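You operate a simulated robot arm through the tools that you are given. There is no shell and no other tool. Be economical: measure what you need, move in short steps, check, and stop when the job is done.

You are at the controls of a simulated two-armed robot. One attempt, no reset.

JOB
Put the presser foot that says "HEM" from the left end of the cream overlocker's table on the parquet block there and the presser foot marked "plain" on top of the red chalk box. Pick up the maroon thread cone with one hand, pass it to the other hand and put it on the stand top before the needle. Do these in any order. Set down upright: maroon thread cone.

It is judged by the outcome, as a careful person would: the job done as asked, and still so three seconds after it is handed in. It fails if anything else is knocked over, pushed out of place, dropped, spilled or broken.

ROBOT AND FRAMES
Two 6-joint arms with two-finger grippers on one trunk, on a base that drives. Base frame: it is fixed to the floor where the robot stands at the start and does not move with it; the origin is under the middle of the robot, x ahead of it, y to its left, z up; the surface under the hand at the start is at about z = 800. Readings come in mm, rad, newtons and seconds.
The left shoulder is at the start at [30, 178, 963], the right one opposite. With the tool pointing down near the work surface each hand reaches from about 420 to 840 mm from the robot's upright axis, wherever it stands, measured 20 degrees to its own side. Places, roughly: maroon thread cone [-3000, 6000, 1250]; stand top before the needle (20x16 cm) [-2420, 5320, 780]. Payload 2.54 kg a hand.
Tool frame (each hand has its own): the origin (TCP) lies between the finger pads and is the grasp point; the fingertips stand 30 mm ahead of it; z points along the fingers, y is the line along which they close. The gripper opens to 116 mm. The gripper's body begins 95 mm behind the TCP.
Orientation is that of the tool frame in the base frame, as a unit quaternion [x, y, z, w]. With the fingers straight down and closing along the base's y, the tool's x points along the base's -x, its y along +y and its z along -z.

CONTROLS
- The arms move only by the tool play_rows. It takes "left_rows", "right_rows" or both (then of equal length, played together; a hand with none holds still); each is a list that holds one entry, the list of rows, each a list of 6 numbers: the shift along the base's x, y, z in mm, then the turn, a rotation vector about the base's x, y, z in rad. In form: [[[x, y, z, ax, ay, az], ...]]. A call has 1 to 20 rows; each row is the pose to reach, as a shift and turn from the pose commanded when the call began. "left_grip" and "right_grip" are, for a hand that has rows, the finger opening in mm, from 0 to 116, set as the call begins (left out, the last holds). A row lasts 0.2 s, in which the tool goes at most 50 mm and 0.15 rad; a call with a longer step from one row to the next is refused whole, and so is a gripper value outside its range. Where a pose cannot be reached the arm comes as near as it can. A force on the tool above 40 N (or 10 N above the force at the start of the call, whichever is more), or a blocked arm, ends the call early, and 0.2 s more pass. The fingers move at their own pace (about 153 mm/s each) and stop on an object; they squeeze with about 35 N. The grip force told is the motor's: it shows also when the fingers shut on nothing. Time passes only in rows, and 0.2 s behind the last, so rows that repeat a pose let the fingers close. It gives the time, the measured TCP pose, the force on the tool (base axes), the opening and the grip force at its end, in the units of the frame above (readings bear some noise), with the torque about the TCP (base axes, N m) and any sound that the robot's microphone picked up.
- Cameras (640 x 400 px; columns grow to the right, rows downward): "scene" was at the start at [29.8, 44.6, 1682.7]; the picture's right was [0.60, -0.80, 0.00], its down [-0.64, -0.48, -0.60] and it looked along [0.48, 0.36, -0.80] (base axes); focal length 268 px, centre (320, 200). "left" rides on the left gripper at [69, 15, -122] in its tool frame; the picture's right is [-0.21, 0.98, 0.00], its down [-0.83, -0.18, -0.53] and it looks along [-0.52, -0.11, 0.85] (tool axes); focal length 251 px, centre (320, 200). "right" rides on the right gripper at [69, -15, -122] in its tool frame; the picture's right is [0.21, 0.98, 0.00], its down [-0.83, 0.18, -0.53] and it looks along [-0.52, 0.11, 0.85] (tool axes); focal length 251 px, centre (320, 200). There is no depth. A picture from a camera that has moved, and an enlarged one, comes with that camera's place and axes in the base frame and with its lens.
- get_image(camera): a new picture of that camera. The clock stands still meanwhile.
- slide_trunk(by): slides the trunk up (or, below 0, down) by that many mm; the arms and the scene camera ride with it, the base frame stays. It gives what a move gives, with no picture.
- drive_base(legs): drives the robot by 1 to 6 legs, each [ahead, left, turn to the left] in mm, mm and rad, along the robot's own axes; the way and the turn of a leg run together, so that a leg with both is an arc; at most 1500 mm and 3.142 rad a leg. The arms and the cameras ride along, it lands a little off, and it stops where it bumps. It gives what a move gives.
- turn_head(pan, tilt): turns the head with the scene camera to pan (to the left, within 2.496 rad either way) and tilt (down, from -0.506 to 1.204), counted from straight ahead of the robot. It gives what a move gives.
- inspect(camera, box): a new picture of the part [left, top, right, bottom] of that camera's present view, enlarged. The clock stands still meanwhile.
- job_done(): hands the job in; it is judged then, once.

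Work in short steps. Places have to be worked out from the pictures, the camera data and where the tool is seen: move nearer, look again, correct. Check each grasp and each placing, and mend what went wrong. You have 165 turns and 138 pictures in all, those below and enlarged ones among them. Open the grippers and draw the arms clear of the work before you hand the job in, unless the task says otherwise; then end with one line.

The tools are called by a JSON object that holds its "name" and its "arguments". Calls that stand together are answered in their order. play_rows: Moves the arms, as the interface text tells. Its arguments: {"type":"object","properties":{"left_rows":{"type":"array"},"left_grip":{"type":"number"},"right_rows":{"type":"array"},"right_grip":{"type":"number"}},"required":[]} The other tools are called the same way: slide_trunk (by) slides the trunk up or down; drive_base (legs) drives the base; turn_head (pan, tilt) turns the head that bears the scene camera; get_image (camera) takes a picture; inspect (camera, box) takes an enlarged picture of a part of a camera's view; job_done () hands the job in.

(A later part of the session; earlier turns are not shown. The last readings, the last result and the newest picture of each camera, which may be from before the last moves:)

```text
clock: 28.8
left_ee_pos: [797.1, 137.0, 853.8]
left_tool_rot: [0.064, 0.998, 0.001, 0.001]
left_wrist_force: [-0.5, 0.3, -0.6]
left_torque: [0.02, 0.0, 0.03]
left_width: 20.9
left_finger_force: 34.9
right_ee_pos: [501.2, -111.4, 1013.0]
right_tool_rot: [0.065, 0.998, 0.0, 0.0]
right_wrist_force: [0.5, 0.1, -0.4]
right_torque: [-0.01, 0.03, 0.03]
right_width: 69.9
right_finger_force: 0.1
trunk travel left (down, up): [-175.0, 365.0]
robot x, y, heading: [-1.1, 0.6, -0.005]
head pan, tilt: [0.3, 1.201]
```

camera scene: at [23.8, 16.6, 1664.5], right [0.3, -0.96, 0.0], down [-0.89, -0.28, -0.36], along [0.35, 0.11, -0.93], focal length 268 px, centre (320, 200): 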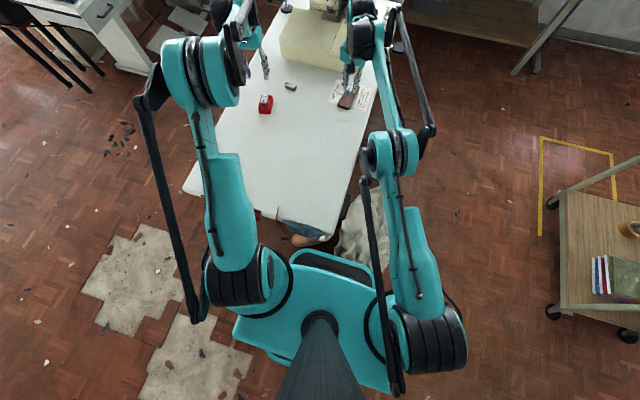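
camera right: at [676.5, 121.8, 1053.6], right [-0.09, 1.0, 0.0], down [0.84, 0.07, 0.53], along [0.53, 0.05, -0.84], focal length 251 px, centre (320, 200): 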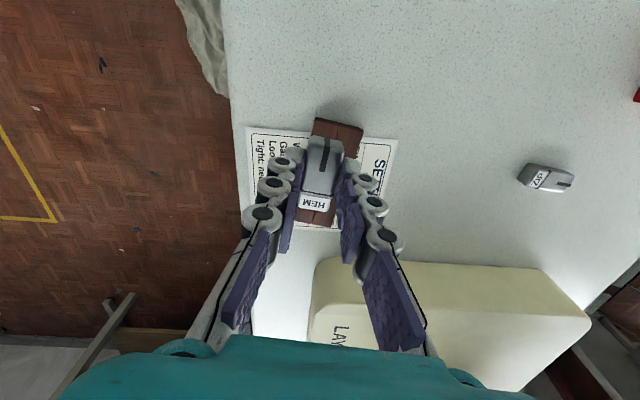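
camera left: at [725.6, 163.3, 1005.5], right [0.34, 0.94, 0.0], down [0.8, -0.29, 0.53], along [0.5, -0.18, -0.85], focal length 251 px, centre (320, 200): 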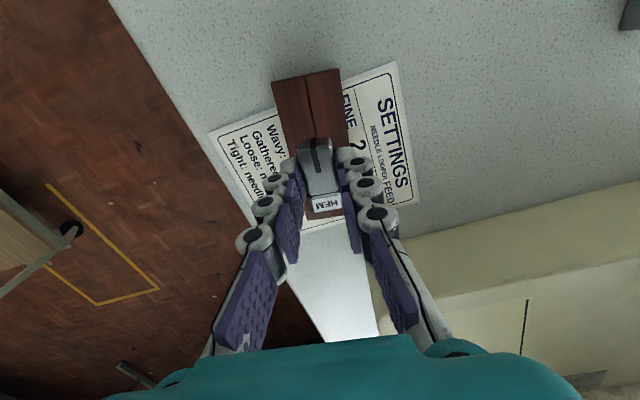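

No contact at 854. I step down further.

{"name": "play_rows", "arguments": {"left_rows": [[[0, 0, -1, 0, 0, 0], [0, 0, -2, 0, 0, 0], [0, 0, -3, 0, 0, 0], [0, 0, -3, 0, 0, 0]]]}}

{"name": "play_rows", "arguments": {"left_rows": [[[0, 0, -1, 0, 0, 0], [0, 0, -2, 0, 0, 0], [0, 0, -2, 0, 0, 0]]]}}

```text
clock: 29.8
left_ee_pos: [797.3, 136.7, 851.4]
left_tool_rot: [0.065, 0.998, -0.001, 0.0]
left_wrist_force: [2.3, 0.6, 9.4]
left_torque: [0.03, -0.11, 0.04]
left_width: 20.7
left_finger_force: 35.0
right_ee_pos: [500.8, -112.2, 1013.6]
right_tool_rot: [0.064, 0.998, 0.0, 0.0]
right_wrist_force: [0.5, 0.1, 0.4]
right_torque: [0.03, 0.02, -0.02]
right_width: 70.0
right_finger_force: 0.1
trunk travel left (down, up): [-175.0, 365.0]
robot x, y, heading: [-2.0, -1.5, -0.002]
head pan, tilt: [0.3, 1.201]
```

```text
clock: 30.6
left_ee_pos: [796.4, 136.3, 851.0]
left_tool_rot: [0.065, 0.998, 0.0, 0.001]
left_wrist_force: [7.3, 0.7, 26.1]
left_torque: [0.04, -0.25, -0.02]
left_width: 20.8
left_finger_force: 34.9
right_ee_pos: [499.5, -111.9, 1014.4]
right_tool_rot: [0.064, 0.998, 0.0, 0.0]
right_wrist_force: [-0.9, 0.4, -0.5]
right_torque: [0.04, 0.04, 0.02]
right_width: 69.9
right_finger_force: 0.1
trunk travel left (down, up): [-175.0, 365.0]
robot x, y, heading: [1.2, 0.0, 0.003]
head pan, tilt: [0.3, 1.201]
```

Firm contact. I ease up, release, and rise.

{"name": "play_rows", "arguments": {"left_rows": [[[0, 0, 2, 0, 0, 0], [0, 0, 2.5, 0, 0, 0]]]}}

{"name": "play_rows", "arguments": {"left_rows": [[[0, 0, 0, 0, 0, 0], [0, 0, 0, 0, 0, 0], [0, 0, 10, 0, 0, 0], [0, 0, 40, 0, 0, 0], [0, 0, 80, 0, 0, 0], [-10, 10, 120, 0, 0, 0]]], "left_grip": 50}}

{"name": "get_image", "arguments": {"camera": "left"}}

```text
clock: 31.2
left_ee_pos: [796.9, 135.9, 850.4]
left_tool_rot: [0.065, 0.998, 0.0, -0.001]
left_wrist_force: [-2.3, 1.0, 5.8]
left_torque: [0.0, 0.08, 0.04]
left_width: 20.7
left_finger_force: 35.0
right_ee_pos: [499.6, -112.5, 1013.9]
right_tool_rot: [0.065, 0.998, 0.0, 0.0]
right_wrist_force: [-1.1, -0.4, 0.0]
right_torque: [-0.03, 0.01, 0.01]
right_width: 69.9
right_finger_force: 0.1
trunk travel left (down, up): [-175.0, 365.0]
robot x, y, heading: [3.5, 1.9, -0.0]
head pan, tilt: [0.3, 1.201]
```

```text
clock: 32.6
left_ee_pos: [786.5, 147.7, 972.4]
left_tool_rot: [0.064, 0.998, 0.0, 0.0]
left_wrist_force: [-1.3, 0.0, 1.0]
left_torque: [-0.01, -0.03, 0.03]
left_width: 49.9
left_finger_force: 0.1
right_ee_pos: [500.6, -111.8, 1014.4]
right_tool_rot: [0.064, 0.998, 0.0, 0.0]
right_wrist_force: [-0.6, -0.1, 1.0]
right_torque: [-0.01, -0.01, -0.03]
right_width: 70.0
right_finger_force: 0.0
trunk travel left (down, up): [-175.0, 365.0]
robot x, y, heading: [1.3, 6.1, 0.001]
head pan, tilt: [0.3, 1.201]
```

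```text
105 pictures are left
camera left: at [719.7, 171.2, 1094.4], right [0.34, 0.94, 0.0], down [0.8, -0.29, 0.53], along [0.5, -0.18, -0.85], focal length 251 px, centre (320, 200)
```

left: 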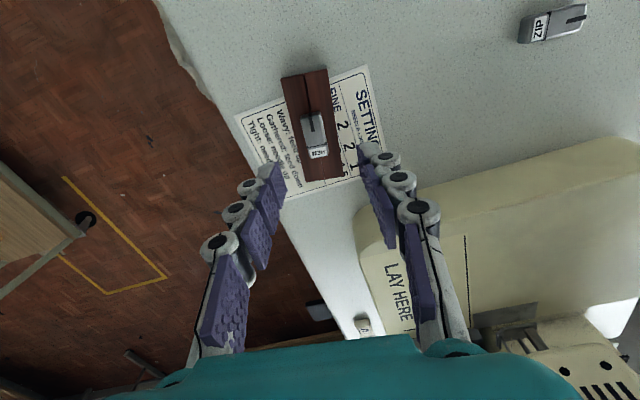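

HEM is on the block. I tuck both arms up and in for travel, and look toward the cone area.

{"name": "play_rows", "arguments": {"left_rows": [[[0, 10, 40, 0, 0, 0], [-20, 20, 80, 0, 0, 0], [-50, 30, 110, 0, 0, 0], [-90, 40, 130, 0, 0, 0], [-130, 50, 150, 0, 0, 0], [-175, 60, 165, 0, 0, 0], [-220, 70, 180, 0, 0, 0], [-265, 80, 180, 0, 0, 0], [-310, 85, 180, 0, 0, 0], [-350, 85, 180, 0, 0, 0]]], "right_rows": [[[0, -10, 30, 0, 0, 0], [-10, -20, 60, 0, 0, 0], [-20, -40, 80, 0, 0, 0], [-30, -60, 100, 0, 0, 0], [-40, -80, 120, 0, 0, 0], [-50, -100, 135, 0, 0, 0], [-60, -110, 135, 0, 0, 0], [-70, -120, 135, 0, 0, 0], [-70, -120, 135, 0, 0, 0], [-70, -120, 135, 0, 0, 0]]]}}

{"name": "turn_head", "arguments": {"pan": 2.1, "tilt": 0.3}}

{"name": "get_image", "arguments": {"camera": "scene"}}

```text
clock: 34.8
left_ee_pos: [435.5, 231.8, 1152.1]
left_tool_rot: [0.064, 0.998, 0.0, 0.001]
left_wrist_force: [-0.8, -1.0, -0.2]
left_torque: [-0.01, -0.05, 0.01]
left_width: 49.9
left_finger_force: 0.1
right_ee_pos: [429.2, -230.9, 1148.1]
right_tool_rot: [0.065, 0.998, 0.0, 0.0]
right_wrist_force: [0.1, 0.6, 0.4]
right_torque: [0.0, -0.02, 0.01]
right_width: 70.0
right_finger_force: 0.1
trunk travel left (down, up): [-175.0, 365.0]
robot x, y, heading: [-2.3, -2.8, -0.0]
head pan, tilt: [0.3, 1.201]
```

```text
clock: 36.6
left_ee_pos: [437.9, 231.1, 1150.5]
left_tool_rot: [0.064, 0.998, 0.0, 0.0]
left_wrist_force: [-0.7, -0.1, 0.3]
left_torque: [-0.01, 0.02, -0.02]
left_width: 50.1
left_finger_force: 0.0
right_ee_pos: [430.5, -231.6, 1148.6]
right_tool_rot: [0.065, 0.998, 0.0, 0.0]
right_wrist_force: [-0.6, 0.9, 0.3]
right_torque: [-0.02, -0.02, 0.0]
right_width: 69.6
right_finger_force: 0.1
trunk travel left (down, up): [-175.0, 365.0]
robot x, y, heading: [3.6, -2.1, -0.0]
head pan, tilt: [2.1, 0.3]
```

```text
104 pictures are left
camera scene: at [-76.9, 80.6, 1736.5], right [0.86, 0.5, 0.0], down [0.15, -0.26, -0.96], along [-0.48, 0.82, -0.3], focal length 268 px, centre (320, 200)
```

scene: 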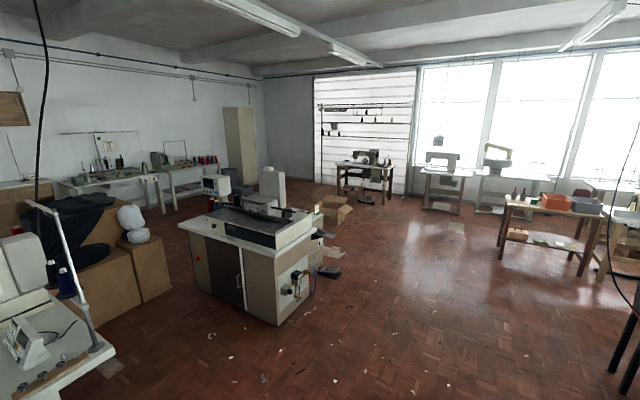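

The cone and stand are around pixel (340–365, 140–165), a black sewing machine on a table before a thread rack. I zoom there.

{"name": "inspect", "arguments": {"camera": "scene", "box": [300, 80, 480, 220]}}

{"name": "inspect", "arguments": {"camera": "scene", "box": [310, 95, 400, 155]}}

```text
2.86 times, centred on (390, 150) of scene
camera zoom: at [-76.9, 80.6, 1736.5], right [0.86, 0.5, 0.0], down [0.15, -0.26, -0.96], along [-0.48, 0.82, -0.3], focal length 766 px, centre (120, 343)
```

zoom: 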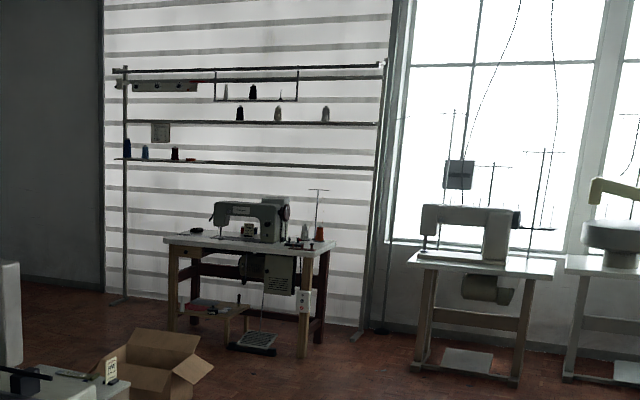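

```text
6.67 times, centred on (355, 125) of scene
camera zoom: at [-76.9, 80.6, 1736.5], right [0.86, 0.5, 0.0], down [0.15, -0.26, -0.96], along [-0.48, 0.82, -0.3], focal length 1788 px, centre (87, 700)
```

zoom: 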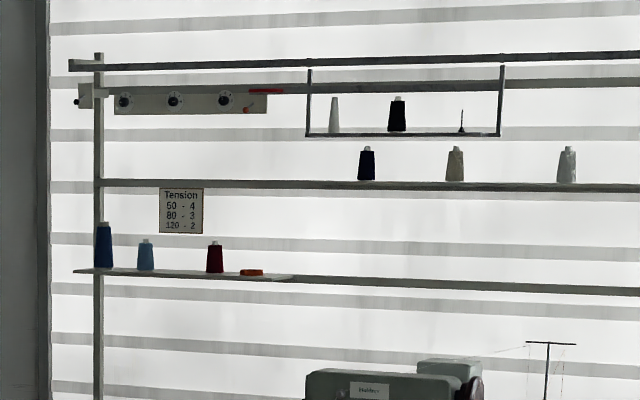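

The maroon cone stands on the rack shelf between a light-blue cone and a small orange item, and the sewing table is in front to the right. The aisle near x≈-400 looks clear, so I back off the table, turn left and drive up the aisle.

{"name": "drive_base", "arguments": {"legs": [[-350, 0, 0], [0, 0, 1.571], [1500, 0, 0], [1300, 0, 0]]}}

{"name": "turn_head", "arguments": {"pan": 0.6, "tilt": 0.35}}

{"name": "get_image", "arguments": {"camera": "scene"}}

```text
clock: 56.0
left_ee_pos: [-563.4, 3253.0, 1151.0]
left_tool_rot: [-0.658, 0.753, 0.0, 0.001]
left_wrist_force: [-0.3, 0.6, 1.1]
left_torque: [0.01, -0.01, 0.01]
left_width: 49.9
left_finger_force: 0.0
right_ee_pos: [-100.9, 3244.4, 1148.4]
right_tool_rot: [-0.657, 0.754, 0.001, 0.0]
right_wrist_force: [-0.3, 0.4, -0.7]
right_torque: [0.01, 0.02, -0.02]
right_width: 70.1
right_finger_force: 0.0
trunk travel left (down, up): [-175.0, 365.0]
robot x, y, heading: [-332.6, 2815.8, 1.563]
head pan, tilt: [2.1, 0.3]
```

```text
clock: 57.6
left_ee_pos: [-564.9, 3254.7, 1150.4]
left_tool_rot: [-0.658, 0.753, 0.0, 0.0]
left_wrist_force: [-0.7, -0.2, 0.8]
left_torque: [0.01, 0.04, -0.03]
left_width: 49.9
left_finger_force: 0.1
right_ee_pos: [-101.9, 3244.8, 1148.5]
right_tool_rot: [-0.657, 0.754, 0.0, -0.001]
right_wrist_force: [0.0, 0.8, 1.0]
right_torque: [0.0, -0.01, 0.04]
right_width: 69.9
right_finger_force: 0.0
trunk travel left (down, up): [-175.0, 365.0]
robot x, y, heading: [-335.6, 2818.6, 1.561]
head pan, tilt: [0.6, 0.351]
```

```text
101 pictures are left
camera scene: at [-386.9, 2862.7, 1731.8], right [0.83, 0.56, 0.0], down [0.19, -0.28, -0.94], along [-0.53, 0.78, -0.34], focal length 268 px, centre (320, 200)
```

scene: 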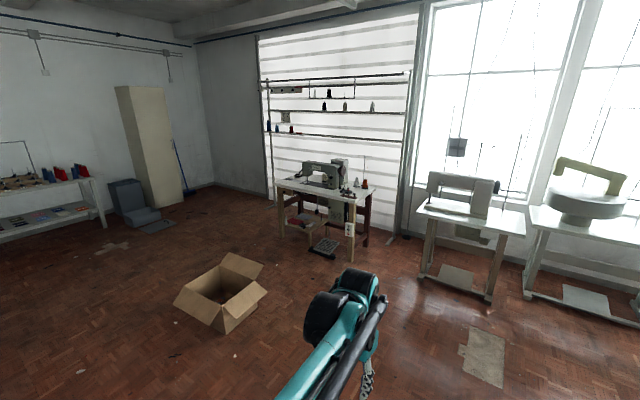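

The cardboard box sits near (-2000,4000) and the sewing table spans roughly x -2750..-1560, y 5300..5740. I look left to find a path around the box to x≈-3000.

{"name": "turn_head", "arguments": {"pan": 1.3, "tilt": 0.5}}

{"name": "get_image", "arguments": {"camera": "scene"}}

```text
clock: 58.6
left_ee_pos: [-564.8, 3252.9, 1150.4]
left_tool_rot: [-0.658, 0.753, 0.0, 0.0]
left_wrist_force: [0.1, -0.8, -1.5]
left_torque: [0.0, -0.01, 0.0]
left_width: 49.9
left_finger_force: 0.1
right_ee_pos: [-100.4, 3244.3, 1148.4]
right_tool_rot: [-0.657, 0.754, 0.0, 0.0]
right_wrist_force: [1.1, 0.3, -0.1]
right_torque: [0.02, 0.01, -0.02]
right_width: 69.8
right_finger_force: 0.0
trunk travel left (down, up): [-175.0, 365.0]
robot x, y, heading: [-333.0, 2820.6, 1.568]
head pan, tilt: [1.3, 0.499]
```

```text
100 pictures are left
camera scene: at [-422.2, 2810.6, 1718.1], right [0.27, 0.96, 0.0], down [0.46, -0.13, -0.88], along [-0.84, 0.24, -0.48], focal length 268 px, centre (320, 200)
```

scene: 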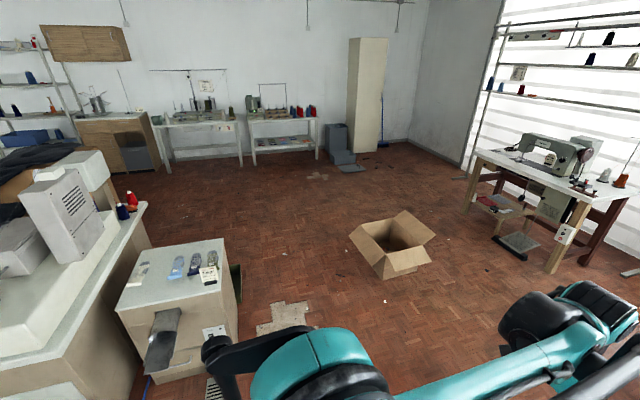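

Between the cabinet (y<2650) and the box (y>3600) there's a clear passage. I'll slide along y≈3110 to x≈-3000, then go forward to y≈4700.

{"name": "drive_base", "arguments": {"legs": [[290, 0, 0], [0, 1400, 0], [0, 1270, 0], [1400, 0, 0]]}}

{"name": "turn_head", "arguments": {"pan": -0.3, "tilt": 0.5}}

{"name": "get_image", "arguments": {"camera": "scene"}}

```text
clock: 79.9
left_ee_pos: [-3258.5, 4964.6, 1150.9]
left_tool_rot: [-0.661, 0.75, 0.0, 0.001]
left_wrist_force: [-1.3, 0.6, -0.1]
left_torque: [-0.01, -0.01, -0.01]
left_width: 50.1
left_finger_force: 0.1
right_ee_pos: [-2796.8, 4957.4, 1148.1]
right_tool_rot: [-0.661, 0.751, 0.0, 0.0]
right_wrist_force: [-0.3, 0.4, -0.5]
right_torque: [-0.02, -0.04, -0.01]
right_width: 70.1
right_finger_force: 0.0
trunk travel left (down, up): [-175.0, 365.0]
robot x, y, heading: [-3025.7, 4526.1, 1.572]
head pan, tilt: [1.3, 0.499]
```

```text
clock: 81.6
left_ee_pos: [-3260.1, 4963.0, 1150.6]
left_tool_rot: [-0.661, 0.75, -0.001, 0.0]
left_wrist_force: [0.1, -0.8, -0.5]
left_torque: [-0.03, -0.02, 0.02]
left_width: 50.0
left_finger_force: 0.1
right_ee_pos: [-2797.5, 4957.8, 1149.1]
right_tool_rot: [-0.661, 0.751, -0.001, 0.0]
right_wrist_force: [0.2, -0.4, 0.7]
right_torque: [0.0, 0.0, 0.02]
right_width: 70.2
right_finger_force: 0.0
trunk travel left (down, up): [-175.0, 365.0]
robot x, y, heading: [-3026.7, 4528.9, 1.574]
head pan, tilt: [-0.3, 0.499]
```

```text
99 pictures are left
camera scene: at [-2999.8, 4584.0, 1718.1], right [0.96, -0.29, 0.0], down [-0.14, -0.46, -0.88], along [0.26, 0.84, -0.48], focal length 268 px, centre (320, 200)
```

scene: 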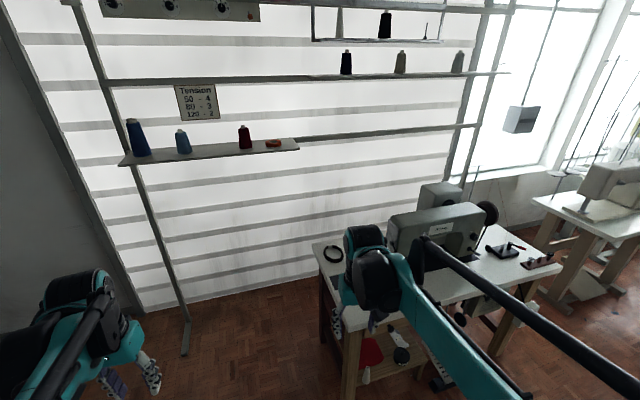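

The cone triangulates to about (-2967,5950,1340). I zoom on the shelf and on the sewing table.

{"name": "inspect", "arguments": {"camera": "scene", "box": [110, 60, 310, 180]}}

{"name": "inspect", "arguments": {"camera": "scene", "box": [310, 170, 570, 320]}}

```text
3.20 times, centred on (210, 120) of scene
camera zoom: at [-2999.8, 4584.0, 1718.1], right [0.96, -0.29, 0.0], down [-0.14, -0.46, -0.88], along [0.26, 0.84, -0.48], focal length 858 px, centre (672, 456)
```

zoom: 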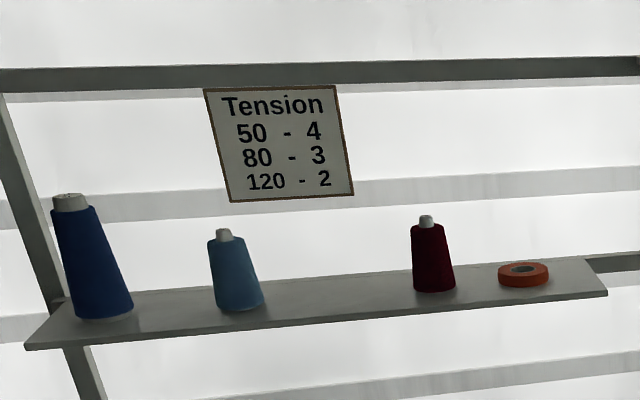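

```text
2.46 times, centred on (440, 245) of scene
camera zoom: at [-2999.8, 4584.0, 1718.1], right [0.96, -0.29, 0.0], down [-0.14, -0.46, -0.88], along [0.26, 0.84, -0.48], focal length 660 px, centre (25, 89)
```

zoom: 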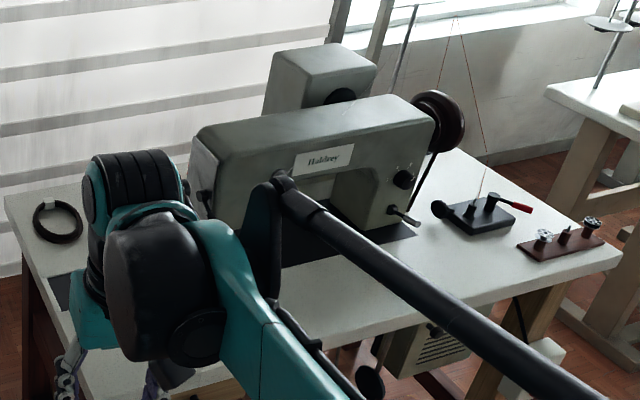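

I'll pick with the right arm: base at about x=-3150 puts its shoulder in line with the cone and clear of the table. First I raise the trunk, then shift left and forward.

{"name": "slide_trunk", "arguments": {"by": 350}}

{"name": "drive_base", "arguments": {"legs": [[0, 125, 0], [350, 0, 0]]}}

{"name": "play_rows", "arguments": {"right_rows": [[[0, 0, 0, 0, 0, 0.065], [0, 0, 0, 0, 0, 0.13], [0, 0, 0, 0, 0, 0.13]]], "left_rows": [[[0, 0, 0, 0, 0, 0.065], [0, 0, 0, 0, 0, 0.13], [0, 0, 0, 0, 0, 0.13]]]}}

{"name": "turn_head", "arguments": {"pan": -0.25, "tilt": 0.6}}

{"name": "get_image", "arguments": {"camera": "scene"}}

```text
clock: 85.0
left_ee_pos: [-3259.4, 4963.5, 1502.2]
left_tool_rot: [-0.661, 0.75, 0.0, 0.0]
left_wrist_force: [0.4, -0.3, -0.3]
left_torque: [0.01, 0.03, -0.01]
left_width: 50.1
left_finger_force: 0.1
right_ee_pos: [-2797.0, 4958.5, 1498.1]
right_tool_rot: [-0.661, 0.75, 0.0, 0.001]
right_wrist_force: [-0.4, 1.2, 0.7]
right_torque: [0.0, -0.01, 0.01]
right_width: 70.0
right_finger_force: 0.1
trunk travel left (down, up): [-525.0, 15.0]
robot x, y, heading: [-3025.5, 4527.2, 1.575]
head pan, tilt: [-0.3, 0.499]
```

```text
clock: 88.2
left_ee_pos: [-3385.1, 5315.5, 1501.2]
left_tool_rot: [-0.662, 0.749, 0.0, 0.001]
left_wrist_force: [-0.1, 0.3, -0.7]
left_torque: [-0.01, -0.02, 0.01]
left_width: 50.1
left_finger_force: 0.1
right_ee_pos: [-2922.7, 5310.6, 1499.0]
right_tool_rot: [-0.662, 0.75, 0.0, 0.0]
right_wrist_force: [0.6, -0.2, 0.9]
right_torque: [0.01, 0.04, 0.01]
right_width: 70.2
right_finger_force: 0.0
trunk travel left (down, up): [-525.0, 15.0]
robot x, y, heading: [-3152.8, 4877.4, 1.576]
head pan, tilt: [-0.3, 0.499]
```

```text
clock: 89.0
left_ee_pos: [-3386.0, 5317.6, 1500.8]
left_tool_rot: [0.709, -0.705, 0.0, 0.0]
left_wrist_force: [-0.2, 1.0, 0.3]
left_torque: [-0.02, -0.02, 0.01]
left_width: 50.0
left_finger_force: 0.1
right_ee_pos: [-2922.4, 5313.6, 1498.9]
right_tool_rot: [0.709, -0.705, 0.0, 0.0]
right_wrist_force: [-0.6, 0.2, 0.2]
right_torque: [-0.03, 0.01, 0.0]
right_width: 70.1
right_finger_force: 0.0
trunk travel left (down, up): [-525.0, 15.0]
robot x, y, heading: [-3152.2, 4878.4, 1.571]
head pan, tilt: [-0.3, 0.499]
```

```text
clock: 89.6
left_ee_pos: [-3385.0, 5316.1, 1500.8]
left_tool_rot: [0.708, -0.706, 0.0, 0.001]
left_wrist_force: [0.3, -0.4, 0.5]
left_torque: [0.01, 0.01, -0.02]
left_width: 50.0
left_finger_force: 0.0
right_ee_pos: [-2921.7, 5310.9, 1499.2]
right_tool_rot: [0.708, -0.706, 0.0, 0.0]
right_wrist_force: [0.5, 0.3, -0.1]
right_torque: [0.02, 0.0, 0.01]
right_width: 70.1
right_finger_force: 0.0
trunk travel left (down, up): [-525.0, 15.0]
robot x, y, heading: [-3151.8, 4879.9, 1.572]
head pan, tilt: [-0.25, 0.6]
```

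```text
96 pictures are left
camera scene: at [-3130.0, 4936.5, 2059.1], right [0.97, -0.24, 0.0], down [-0.14, -0.55, -0.83], along [0.2, 0.8, -0.56], focal length 268 px, centre (320, 200)
```

scene: 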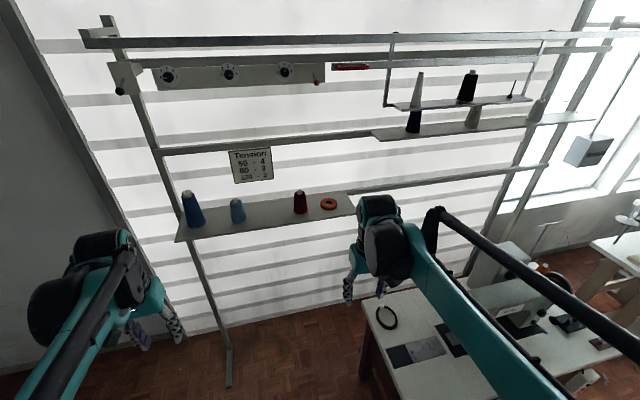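

I zoom on the cone and on the table's needle area from this higher viewpoint.

{"name": "inspect", "arguments": {"camera": "scene", "box": [170, 170, 370, 250]}}

{"name": "inspect", "arguments": {"camera": "scene", "box": [350, 230, 610, 400]}}

```text
3.20 times, centred on (270, 210) of scene
camera zoom: at [-3130.0, 4936.5, 2059.1], right [0.97, -0.24, 0.0], down [-0.14, -0.55, -0.83], along [0.2, 0.8, -0.56], focal length 858 px, centre (480, 168)
```

zoom: 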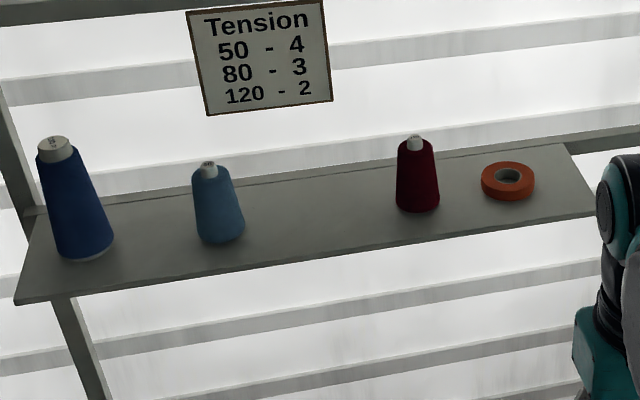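

```text
2.35 times, centred on (480, 315) of scene
camera zoom: at [-3130.0, 4936.5, 2059.1], right [0.97, -0.24, 0.0], down [-0.14, -0.55, -0.83], along [0.2, 0.8, -0.56], focal length 631 px, centre (-56, -71)
```

zoom: 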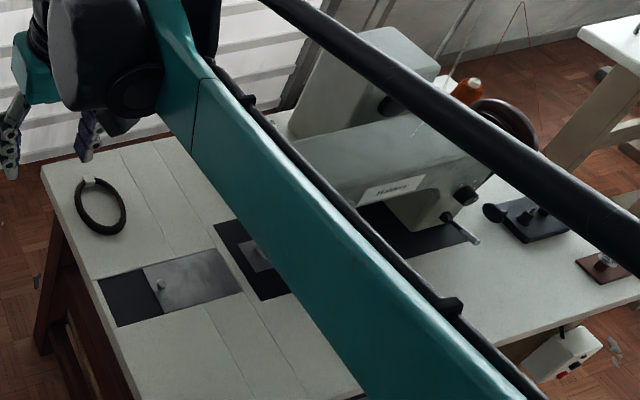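

The cone base is at about (-2972,5948,1300) with a 65 mm base, and the shelf front edge is at y≈5865. I advance 150 mm and turn the right hand horizontal (fingers toward +y).

{"name": "drive_base", "arguments": {"legs": [[150, 0, 0]]}}

{"name": "play_rows", "arguments": {"right_rows": [[[-5, 0, -12, 0.131, 0, 0], [-10, 0, -24, 0.262, 0, 0], [-15, 0, -36, 0.393, 0, 0], [-20, 0, -48, 0.524, 0, 0], [-25, 0, -60, 0.654, 0, 0], [-30, 0, -72, 0.785, 0, 0], [-35, 10, -84, 0.916, 0, 0], [-40, 20, -96, 1.047, 0, 0], [-44, 40, -108, 1.178, 0, 0], [-48, 60, -120, 1.309, 0, 0], [-49, 80, -135, 1.44, 0, 0], [-49, 100, -148, 1.571, 0, 0], [-49, 100, -148, 1.571, 0, 0]]], "right_grip": 100}}

{"name": "get_image", "arguments": {"camera": "right"}}

{"name": "get_image", "arguments": {"camera": "scene"}}

```text
clock: 91.0
left_ee_pos: [-3385.7, 5465.2, 1502.3]
left_tool_rot: [0.709, -0.705, 0.0, -0.001]
left_wrist_force: [-0.5, -0.8, 0.3]
left_torque: [0.02, 0.0, 0.02]
left_width: 50.0
left_finger_force: 0.0
right_ee_pos: [-2922.5, 5460.0, 1499.9]
right_tool_rot: [0.708, -0.706, -0.002, -0.001]
right_wrist_force: [-0.3, -0.4, 0.1]
right_torque: [0.05, 0.02, 0.02]
right_width: 70.1
right_finger_force: 0.1
trunk travel left (down, up): [-525.0, 15.0]
robot x, y, heading: [-3149.7, 5030.2, 1.573]
head pan, tilt: [-0.25, 0.6]
```

```text
clock: 93.8
left_ee_pos: [-3387.1, 5466.4, 1501.3]
left_tool_rot: [0.709, -0.705, 0.0, 0.0]
left_wrist_force: [-0.1, -0.2, -0.2]
left_torque: [0.05, 0.0, -0.01]
left_width: 50.0
left_finger_force: 0.1
right_ee_pos: [-2972.0, 5608.2, 1490.0]
right_tool_rot: [-0.503, 0.497, 0.496, 0.504]
right_wrist_force: [-0.1, 0.0, 0.5]
right_torque: [-0.02, 0.02, -0.03]
right_width: 100.2
right_finger_force: 0.1
right hand out of reach, approached as far as the arm can: row 9, 10, 11, 12, 13
trunk travel left (down, up): [-525.0, 15.0]
robot x, y, heading: [-3153.0, 5031.1, 1.57]
head pan, tilt: [-0.25, 0.6]
```

```text
93 pictures are left
camera right: at [-2955.4, 5486.0, 1421.1], right [-0.97, 0.0, -0.23], down [-0.2, -0.53, 0.82], along [-0.12, 0.85, 0.52], focal length 251 px, centre (320, 200)
```

right: 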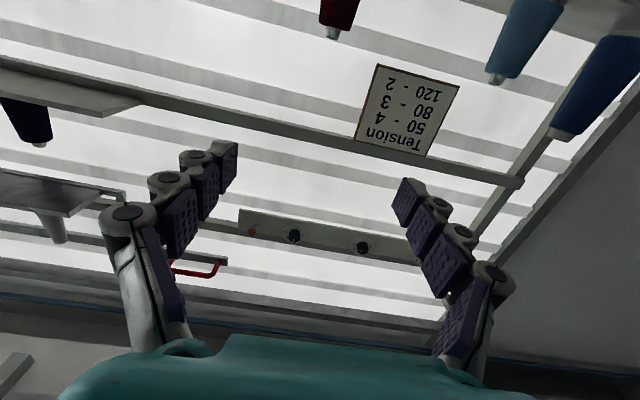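

```text
92 pictures are left
camera scene: at [-3130.9, 5085.0, 2059.1], right [0.97, -0.24, 0.0], down [-0.14, -0.55, -0.83], along [0.2, 0.8, -0.56], focal length 268 px, centre (320, 200)
```

scene: 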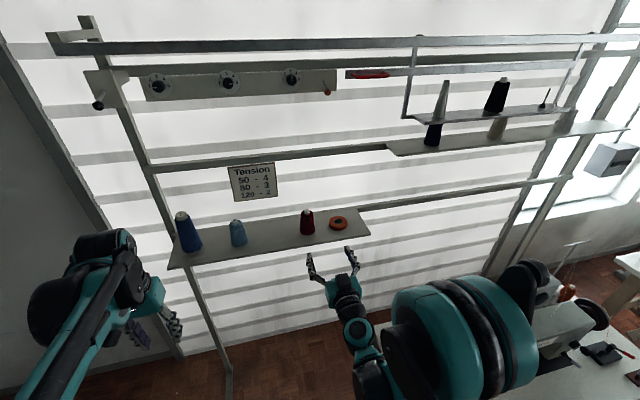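

The hand is horizontal but the pose was too near the shoulder (inner reach limit). Extending forward should free it; I move +90 in y and check.

{"name": "play_rows", "arguments": {"right_rows": [[[0, 25, 0, 0, 0, 0], [0, 50, 0, 0, 0, 0], [0, 75, 0, 0, 0, 0], [0, 100, 0, 0, 0, 0], [0, 100, 0, 0, 0, 0]]]}}

```text
clock: 95.0
left_ee_pos: [-3386.5, 5465.3, 1500.8]
left_tool_rot: [0.709, -0.705, 0.0, 0.0]
left_wrist_force: [-0.2, -0.4, -0.2]
left_torque: [0.05, -0.01, -0.01]
left_width: 49.8
left_finger_force: 0.0
right_ee_pos: [-2972.2, 5709.9, 1489.2]
right_tool_rot: [-0.501, 0.499, 0.498, 0.501]
right_wrist_force: [-0.3, 0.1, -0.2]
right_torque: [0.0, -0.02, -0.01]
right_width: 100.1
right_finger_force: 0.1
trunk travel left (down, up): [-525.0, 15.0]
robot x, y, heading: [-3150.4, 5033.0, 1.575]
head pan, tilt: [-0.25, 0.6]
```

That works. Now lower to z≈1350 at y≈5750, in front of the shelf.

{"name": "play_rows", "arguments": {"right_rows": [[[0, 10, -30, 0, 0, 0], [0, 20, -60, 0, 0, 0], [0, 30, -90, 0, 0, 0], [0, 40, -120, 0, 0, 0], [0, 40, -139, 0, 0, 0], [0, 40, -139, 0, 0, 0]]]}}

{"name": "get_image", "arguments": {"camera": "right"}}

{"name": "inspect", "arguments": {"camera": "scene", "box": [200, 180, 420, 320]}}

```text
clock: 96.4
left_ee_pos: [-3386.2, 5466.9, 1500.9]
left_tool_rot: [0.709, -0.705, 0.0, 0.001]
left_wrist_force: [0.6, -0.4, 0.8]
left_torque: [-0.02, -0.01, 0.0]
left_width: 50.2
left_finger_force: 0.2
right_ee_pos: [-2971.6, 5769.0, 1365.5]
right_tool_rot: [0.502, -0.499, -0.499, -0.5]
right_wrist_force: [-0.1, 0.1, 0.3]
right_torque: [0.01, -0.01, 0.01]
right_width: 100.1
right_finger_force: 0.1
right hand out of reach, approached as far as the arm can: row 4, 5, 6
trunk travel left (down, up): [-525.0, 15.0]
robot x, y, heading: [-3150.7, 5031.3, 1.577]
head pan, tilt: [-0.25, 0.6]
```

```text
91 pictures are left
camera right: at [-2956.1, 5647.1, 1296.9], right [-0.98, 0.0, -0.22], down [-0.19, -0.53, 0.83], along [-0.12, 0.85, 0.52], focal length 251 px, centre (320, 200)
```

right: 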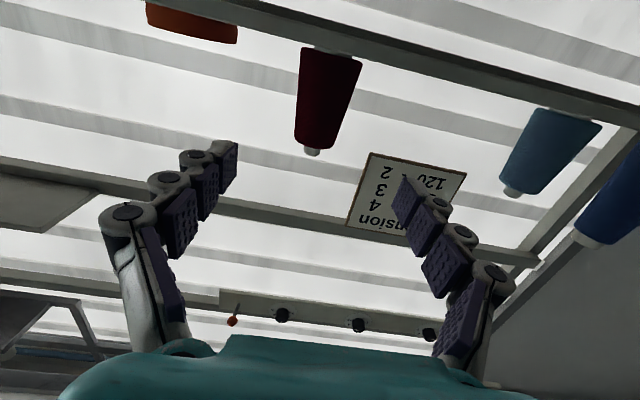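

```text
2.86 times, centred on (310, 250) of scene
camera zoom: at [-3130.8, 5087.0, 2059.1], right [0.97, -0.24, 0.0], down [-0.14, -0.55, -0.83], along [0.2, 0.8, -0.56], focal length 766 px, centre (349, 57)
```

zoom: 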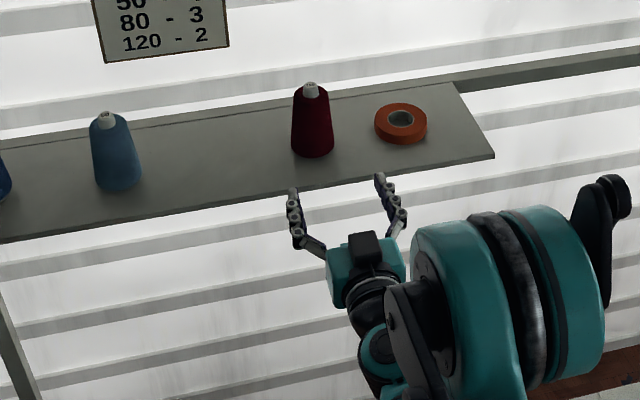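

The cone lines up between the fingers (x≈-2972). I narrow the opening to 92 and advance to y≈5890 for a check.

{"name": "play_rows", "arguments": {"right_rows": [[[0, 20, 0, 0, 0, 0], [0, 45, -3, 0, 0, 0], [0, 70, -6, 0, 0, 0], [0, 95, -9, 0, 0, 0], [0, 120, -11, 0, 0, 0], [0, 120, -11, 0, 0, 0]]], "right_grip": 92}}

{"name": "get_image", "arguments": {"camera": "right"}}

{"name": "inspect", "arguments": {"camera": "scene", "box": [240, 180, 400, 280]}}

```text
clock: 97.8
left_ee_pos: [-3386.4, 5467.2, 1500.2]
left_tool_rot: [0.708, -0.706, 0.0, 0.0]
left_wrist_force: [0.4, -0.1, -0.2]
left_torque: [-0.05, 0.01, -0.02]
left_width: 49.9
left_finger_force: 0.1
right_ee_pos: [-2972.5, 5889.3, 1354.6]
right_tool_rot: [-0.501, 0.5, 0.498, 0.502]
right_wrist_force: [0.3, 0.4, 0.0]
right_torque: [0.01, 0.01, -0.02]
right_width: 92.1
right_finger_force: 0.0
trunk travel left (down, up): [-525.0, 15.0]
robot x, y, heading: [-3149.6, 5030.0, 1.572]
head pan, tilt: [-0.25, 0.6]
```

```text
89 pictures are left
camera right: at [-2956.8, 5767.1, 1286.3], right [-0.98, 0.0, -0.22], down [-0.19, -0.53, 0.83], along [-0.12, 0.85, 0.52], focal length 251 px, centre (320, 200)
```

right: 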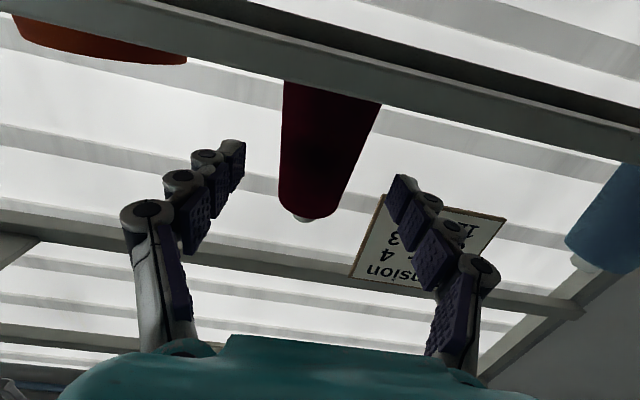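

```text
4.00 times, centred on (320, 230) of scene
camera zoom: at [-3130.7, 5087.0, 2059.1], right [0.97, -0.24, 0.0], down [-0.14, -0.55, -0.83], along [0.2, 0.8, -0.56], focal length 1073 px, centre (320, 80)
```

zoom: 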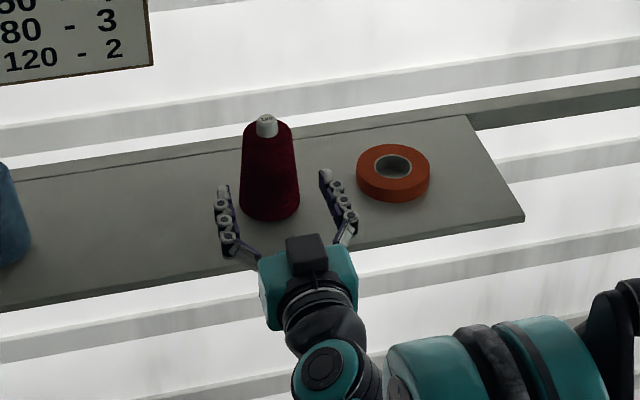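

Fingers straddle the cone cleanly with the tape roll clear. I advance 52 mm more and then close.

{"name": "play_rows", "arguments": {"right_rows": [[[0, 15, 0, 0, 0, 0], [0, 30, 0, 0, 0, 0], [0, 42, 0, 0, 0, 0], [0, 52, 0, 0, 0, 0], [0, 52, 0, 0, 0, 0]]]}}

{"name": "play_rows", "arguments": {"right_rows": [[[0, 0, 0, 0, 0, 0], [0, 0, 0, 0, 0, 0], [0, 0, 0, 0, 0, 0], [0, 0, 0, 0, 0, 0]]], "right_grip": 0}}

{"name": "inspect", "arguments": {"camera": "scene", "box": [240, 180, 400, 280]}}

```text
clock: 99.0
left_ee_pos: [-3386.9, 5468.4, 1501.3]
left_tool_rot: [0.709, -0.706, 0.0, 0.0]
left_wrist_force: [0.7, 0.0, 0.1]
left_torque: [0.03, 0.03, -0.01]
left_width: 50.1
left_finger_force: 0.1
right_ee_pos: [-2973.0, 5940.3, 1353.3]
right_tool_rot: [-0.501, 0.499, 0.498, 0.502]
right_wrist_force: [-0.1, -0.7, 0.1]
right_torque: [-0.01, 0.02, 0.02]
right_width: 92.0
right_finger_force: 0.1
trunk travel left (down, up): [-525.0, 15.0]
robot x, y, heading: [-3149.9, 5032.1, 1.578]
head pan, tilt: [-0.25, 0.6]
```

```text
clock: 100.0
left_ee_pos: [-3386.7, 5466.3, 1501.5]
left_tool_rot: [0.709, -0.705, 0.0, 0.001]
left_wrist_force: [-0.5, -0.3, 0.3]
left_torque: [-0.03, 0.01, 0.0]
left_width: 49.9
left_finger_force: 0.1
right_ee_pos: [-2972.4, 5941.3, 1354.7]
right_tool_rot: [0.501, -0.499, -0.499, -0.501]
right_wrist_force: [1.0, 2.1, 4.3]
right_torque: [0.17, -0.02, -0.06]
right_width: 55.7
right_finger_force: 35.1
trunk travel left (down, up): [-525.0, 15.0]
robot x, y, heading: [-3153.8, 5029.3, 1.584]
head pan, tilt: [-0.25, 0.6]
```

```text
4.00 times, centred on (320, 230) of scene
camera zoom: at [-3130.5, 5087.5, 2059.0], right [0.97, -0.24, 0.0], down [-0.14, -0.55, -0.83], along [0.2, 0.8, -0.56], focal length 1073 px, centre (320, 80)
```

zoom: 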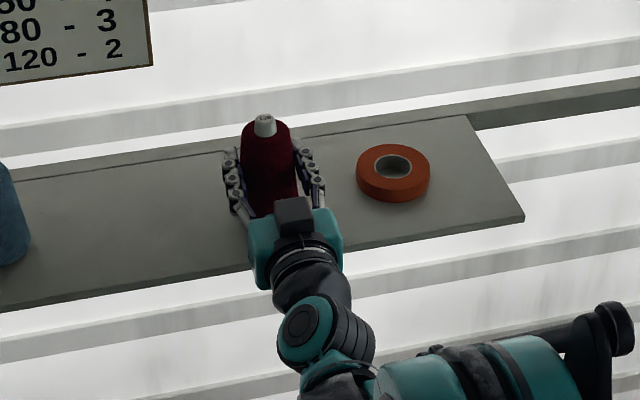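

Gripped at 56 mm. I lift 50 mm and pull straight back out of the rack.

{"name": "play_rows", "arguments": {"right_rows": [[[0, 0, 15, 0, 0, 0], [0, 0, 35, 0, 0, 0], [0, 0, 50, 0, 0, 0], [0, -25, 55, 0, 0, 0], [0, -55, 60, 0, 0, 0], [0, -85, 60, 0, 0, 0], [0, -120, 60, 0, 0, 0], [0, -155, 60, 0, 0, 0], [0, -170, 60, 0, 0, 0]]]}}

{"name": "get_image", "arguments": {"camera": "scene"}}

```text
clock: 102.0
left_ee_pos: [-3386.2, 5467.0, 1500.7]
left_tool_rot: [0.71, -0.705, 0.0, 0.0]
left_wrist_force: [0.4, 0.0, 0.2]
left_torque: [0.03, 0.0, 0.0]
left_width: 49.9
left_finger_force: 0.1
right_ee_pos: [-2971.0, 5771.4, 1413.7]
right_tool_rot: [0.502, -0.5, -0.497, -0.501]
right_wrist_force: [-0.3, -0.3, -1.6]
right_torque: [-0.02, 0.0, -0.01]
right_width: 55.4
right_finger_force: 34.7
trunk travel left (down, up): [-525.0, 15.0]
robot x, y, heading: [-3152.9, 5030.0, 1.575]
head pan, tilt: [-0.25, 0.6]
```

```text
86 pictures are left
camera scene: at [-3130.6, 5088.2, 2059.0], right [0.97, -0.24, 0.0], down [-0.14, -0.55, -0.82], along [0.2, 0.8, -0.57], focal length 268 px, centre (320, 200)
```

scene: 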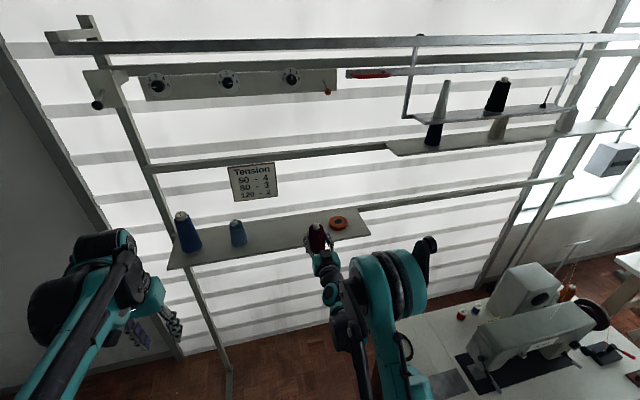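

The cone is secure. I back away 500 mm, then lower the trunk for the handover.

{"name": "drive_base", "arguments": {"legs": [[-500, 0, 0]]}}

{"name": "slide_trunk", "arguments": {"by": -300}}

{"name": "turn_head", "arguments": {"pan": -0.1, "tilt": 0.75}}

{"name": "get_image", "arguments": {"camera": "scene"}}

```text
clock: 105.0
left_ee_pos: [-3383.9, 4970.8, 1499.7]
left_tool_rot: [0.708, -0.707, 0.0, 0.0]
left_wrist_force: [0.7, 0.7, 0.8]
left_torque: [0.0, -0.01, 0.01]
left_width: 49.9
left_finger_force: 0.0
right_ee_pos: [-2967.7, 5274.5, 1413.9]
right_tool_rot: [-0.5, 0.501, 0.496, 0.502]
right_wrist_force: [0.1, 0.2, -1.3]
right_torque: [-0.02, 0.04, -0.01]
right_width: 55.4
right_finger_force: 34.8
trunk travel left (down, up): [-525.0, 15.0]
robot x, y, heading: [-3151.3, 4534.0, 1.572]
head pan, tilt: [-0.25, 0.6]
```

```text
clock: 108.0
left_ee_pos: [-3383.9, 4969.6, 1200.9]
left_tool_rot: [0.707, -0.707, 0.0, 0.0]
left_wrist_force: [0.2, -0.2, -0.3]
left_torque: [0.01, 0.01, -0.02]
left_width: 50.3
left_finger_force: 0.1
right_ee_pos: [-2967.4, 5273.1, 1114.7]
right_tool_rot: [-0.501, 0.5, 0.497, 0.502]
right_wrist_force: [-0.4, -0.1, -1.5]
right_torque: [-0.03, 0.01, 0.01]
right_width: 55.3
right_finger_force: 34.6
trunk travel left (down, up): [-225.0, 315.0]
robot x, y, heading: [-3149.7, 4530.1, 1.569]
head pan, tilt: [-0.25, 0.6]
```

```text
clock: 108.7
left_ee_pos: [-3384.3, 4970.8, 1200.5]
left_tool_rot: [0.708, -0.707, -0.001, 0.0]
left_wrist_force: [0.1, 0.2, 0.3]
left_torque: [0.02, -0.02, -0.02]
left_width: 50.0
left_finger_force: 0.1
right_ee_pos: [-2966.5, 5273.4, 1113.9]
right_tool_rot: [-0.5, 0.501, 0.497, 0.502]
right_wrist_force: [-0.3, -0.5, -2.1]
right_torque: [0.0, 0.01, 0.01]
right_width: 55.7
right_finger_force: 35.5
trunk travel left (down, up): [-225.0, 315.0]
robot x, y, heading: [-3150.0, 4534.8, 1.574]
head pan, tilt: [-0.099, 0.75]
```

```text
85 pictures are left
camera scene: at [-3142.6, 4586.2, 1746.2], right [1.0, -0.1, 0.0], down [-0.07, -0.68, -0.73], along [0.07, 0.73, -0.68], focal length 268 px, centre (320, 200)
```

scene: 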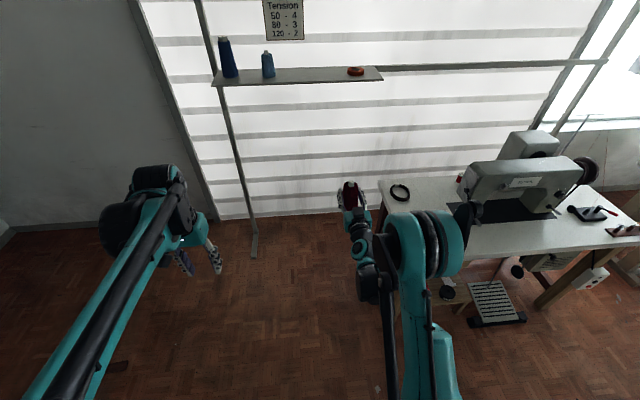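

Right hand holds the cone well. I bring it lower and to the robot's centreline, to about (-3170,5275,970), for the handover.

{"name": "play_rows", "arguments": {"right_rows": [[[-20, 0, -14, 0, 0, 0], [-40, 0, -29, 0, 0, 0], [-61, 0, -43, 0, 0, 0], [-81, 0, -58, 0, 0, 0], [-101, 0, -72, 0, 0, 0], [-122, 0, -86, 0, 0, 0], [-142, 0, -101, 0, 0, 0], [-162, 0, -115, 0, 0, 0], [-183, 0, -130, 0, 0, 0], [-203, 0, -144, 0, 0, 0], [-203, 0, -144, 0, 0, 0]]]}}

{"name": "get_image", "arguments": {"camera": "scene"}}

```text
clock: 111.1
left_ee_pos: [-3383.5, 4969.7, 1200.6]
left_tool_rot: [0.708, -0.707, 0.0, 0.0]
left_wrist_force: [0.0, 1.0, 0.3]
left_torque: [0.0, 0.01, -0.02]
left_width: 50.3
left_finger_force: 0.1
right_ee_pos: [-3171.7, 5277.5, 971.9]
right_tool_rot: [-0.5, 0.501, 0.496, 0.502]
right_wrist_force: [0.9, 0.4, -1.5]
right_torque: [0.01, 0.0, 0.05]
right_width: 55.5
right_finger_force: 35.3
right hand out of reach, approached as far as the arm can: row 1, 6, 7, 8, 9, 10, 11
trunk travel left (down, up): [-225.0, 315.0]
robot x, y, heading: [-3150.3, 4532.0, 1.564]
head pan, tilt: [-0.099, 0.75]
```

```text
84 pictures are left
camera scene: at [-3142.3, 4586.0, 1746.2], right [1.0, -0.1, 0.0], down [-0.07, -0.68, -0.73], along [0.07, 0.73, -0.68], focal length 268 px, centre (320, 200)
```

scene: 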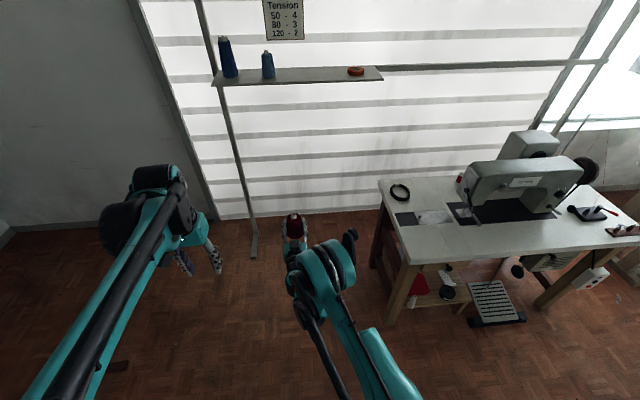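

Now a clear view of both cone and table; I zoom on each.

{"name": "inspect", "arguments": {"camera": "scene", "box": [260, 200, 340, 260]}}

{"name": "inspect", "arguments": {"camera": "scene", "box": [370, 120, 600, 280]}}

```text
6.67 times, centred on (300, 230) of scene
camera zoom: at [-3142.3, 4586.0, 1746.2], right [1.0, -0.1, 0.0], down [-0.07, -0.68, -0.73], along [0.07, 0.73, -0.68], focal length 1788 px, centre (453, 0)
```

zoom: 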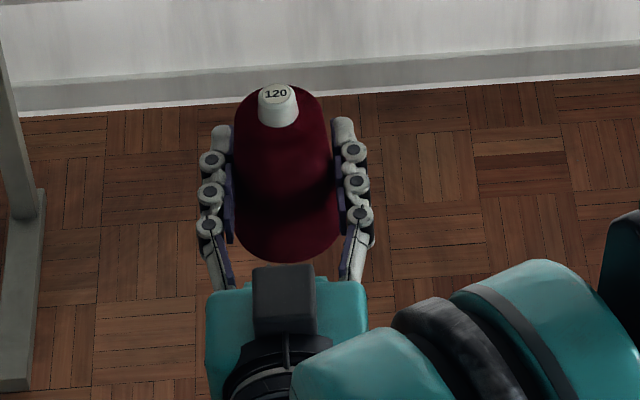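

```text
2.50 times, centred on (485, 200) of scene
camera zoom: at [-3142.3, 4586.0, 1746.2], right [1.0, -0.1, 0.0], down [-0.07, -0.68, -0.73], along [0.07, 0.73, -0.68], focal length 671 px, centre (-92, 200)
```

zoom: 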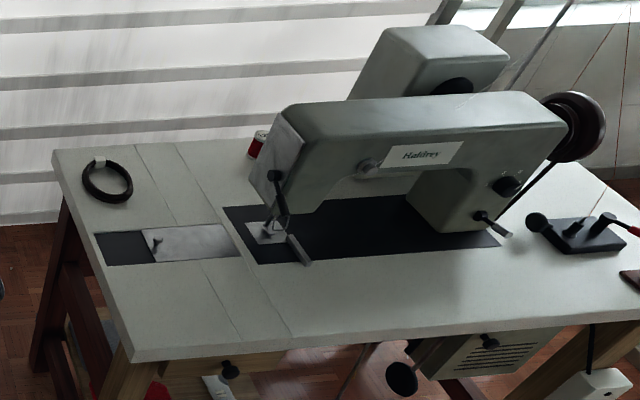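

The core top is at about (-3173,5284,1034), and the clear placing zone in front of the needle is around (-2435,5308). I bring the left hand (pointing down, open 100) forward and then over the cone from the left side.

{"name": "play_rows", "arguments": {"left_rows": [[[5, 40, -10, 0, 0, 0], [10, 80, -20, 0, 0, 0], [15, 120, -30, 0, 0, 0], [20, 160, -40, 0, 0, 0], [25, 200, -50, 0, 0, 0], [30, 240, -60, 0, 0, 0], [40, 280, -70, 0, 0, 0], [60, 314, -80, 0, 0, 0], [90, 314, -85, 0, 0, 0], [120, 314, -88, 0, 0, 0], [150, 314, -90, 0, 0, 0], [180, 314, -90, 0, 0, 0], [211, 314, -90, 0, 0, 0], [211, 314, -90, 0, 0, 0]]], "left_grip": 100}}

{"name": "get_image", "arguments": {"camera": "left"}}

{"name": "inspect", "arguments": {"camera": "scene", "box": [220, 160, 380, 260]}}

```text
clock: 114.1
left_ee_pos: [-3175.5, 5284.8, 1111.7]
left_tool_rot: [0.708, -0.706, 0.0, 0.0]
left_wrist_force: [0.2, 0.5, 0.2]
left_torque: [0.0, 0.0, 0.02]
left_width: 99.9
left_finger_force: 0.0
right_ee_pos: [-3171.7, 5278.2, 971.4]
right_tool_rot: [-0.5, 0.501, 0.496, 0.502]
right_wrist_force: [-1.1, 0.0, -1.3]
right_torque: [0.01, 0.04, -0.01]
right_width: 55.3
right_finger_force: 35.1
trunk travel left (down, up): [-225.0, 315.0]
robot x, y, heading: [-3151.6, 4534.7, 1.572]
head pan, tilt: [-0.099, 0.75]
```

```text
81 pictures are left
camera left: at [-3189.9, 5216.6, 1233.8], right [-0.98, 0.21, 0.0], down [0.18, 0.83, 0.53], along [0.11, 0.52, -0.85], focal length 251 px, centre (320, 200)
```

left: 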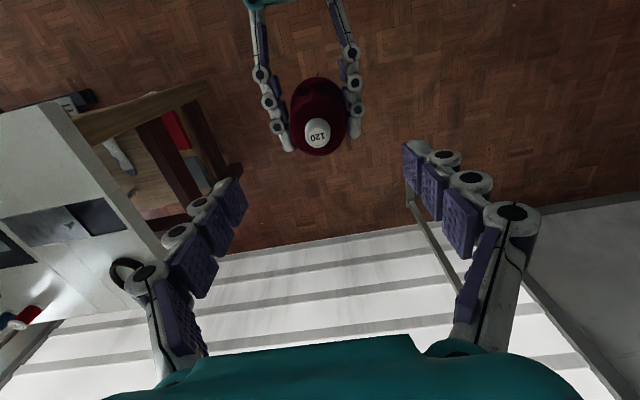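

```text
4.00 times, centred on (300, 210) of scene
camera zoom: at [-3143.6, 4586.2, 1746.1], right [1.0, -0.1, 0.0], down [-0.07, -0.68, -0.73], along [0.07, 0.73, -0.68], focal length 1073 px, centre (400, 160)
```

zoom: 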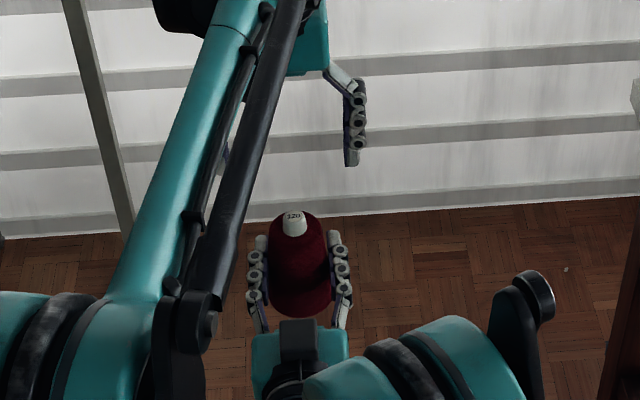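

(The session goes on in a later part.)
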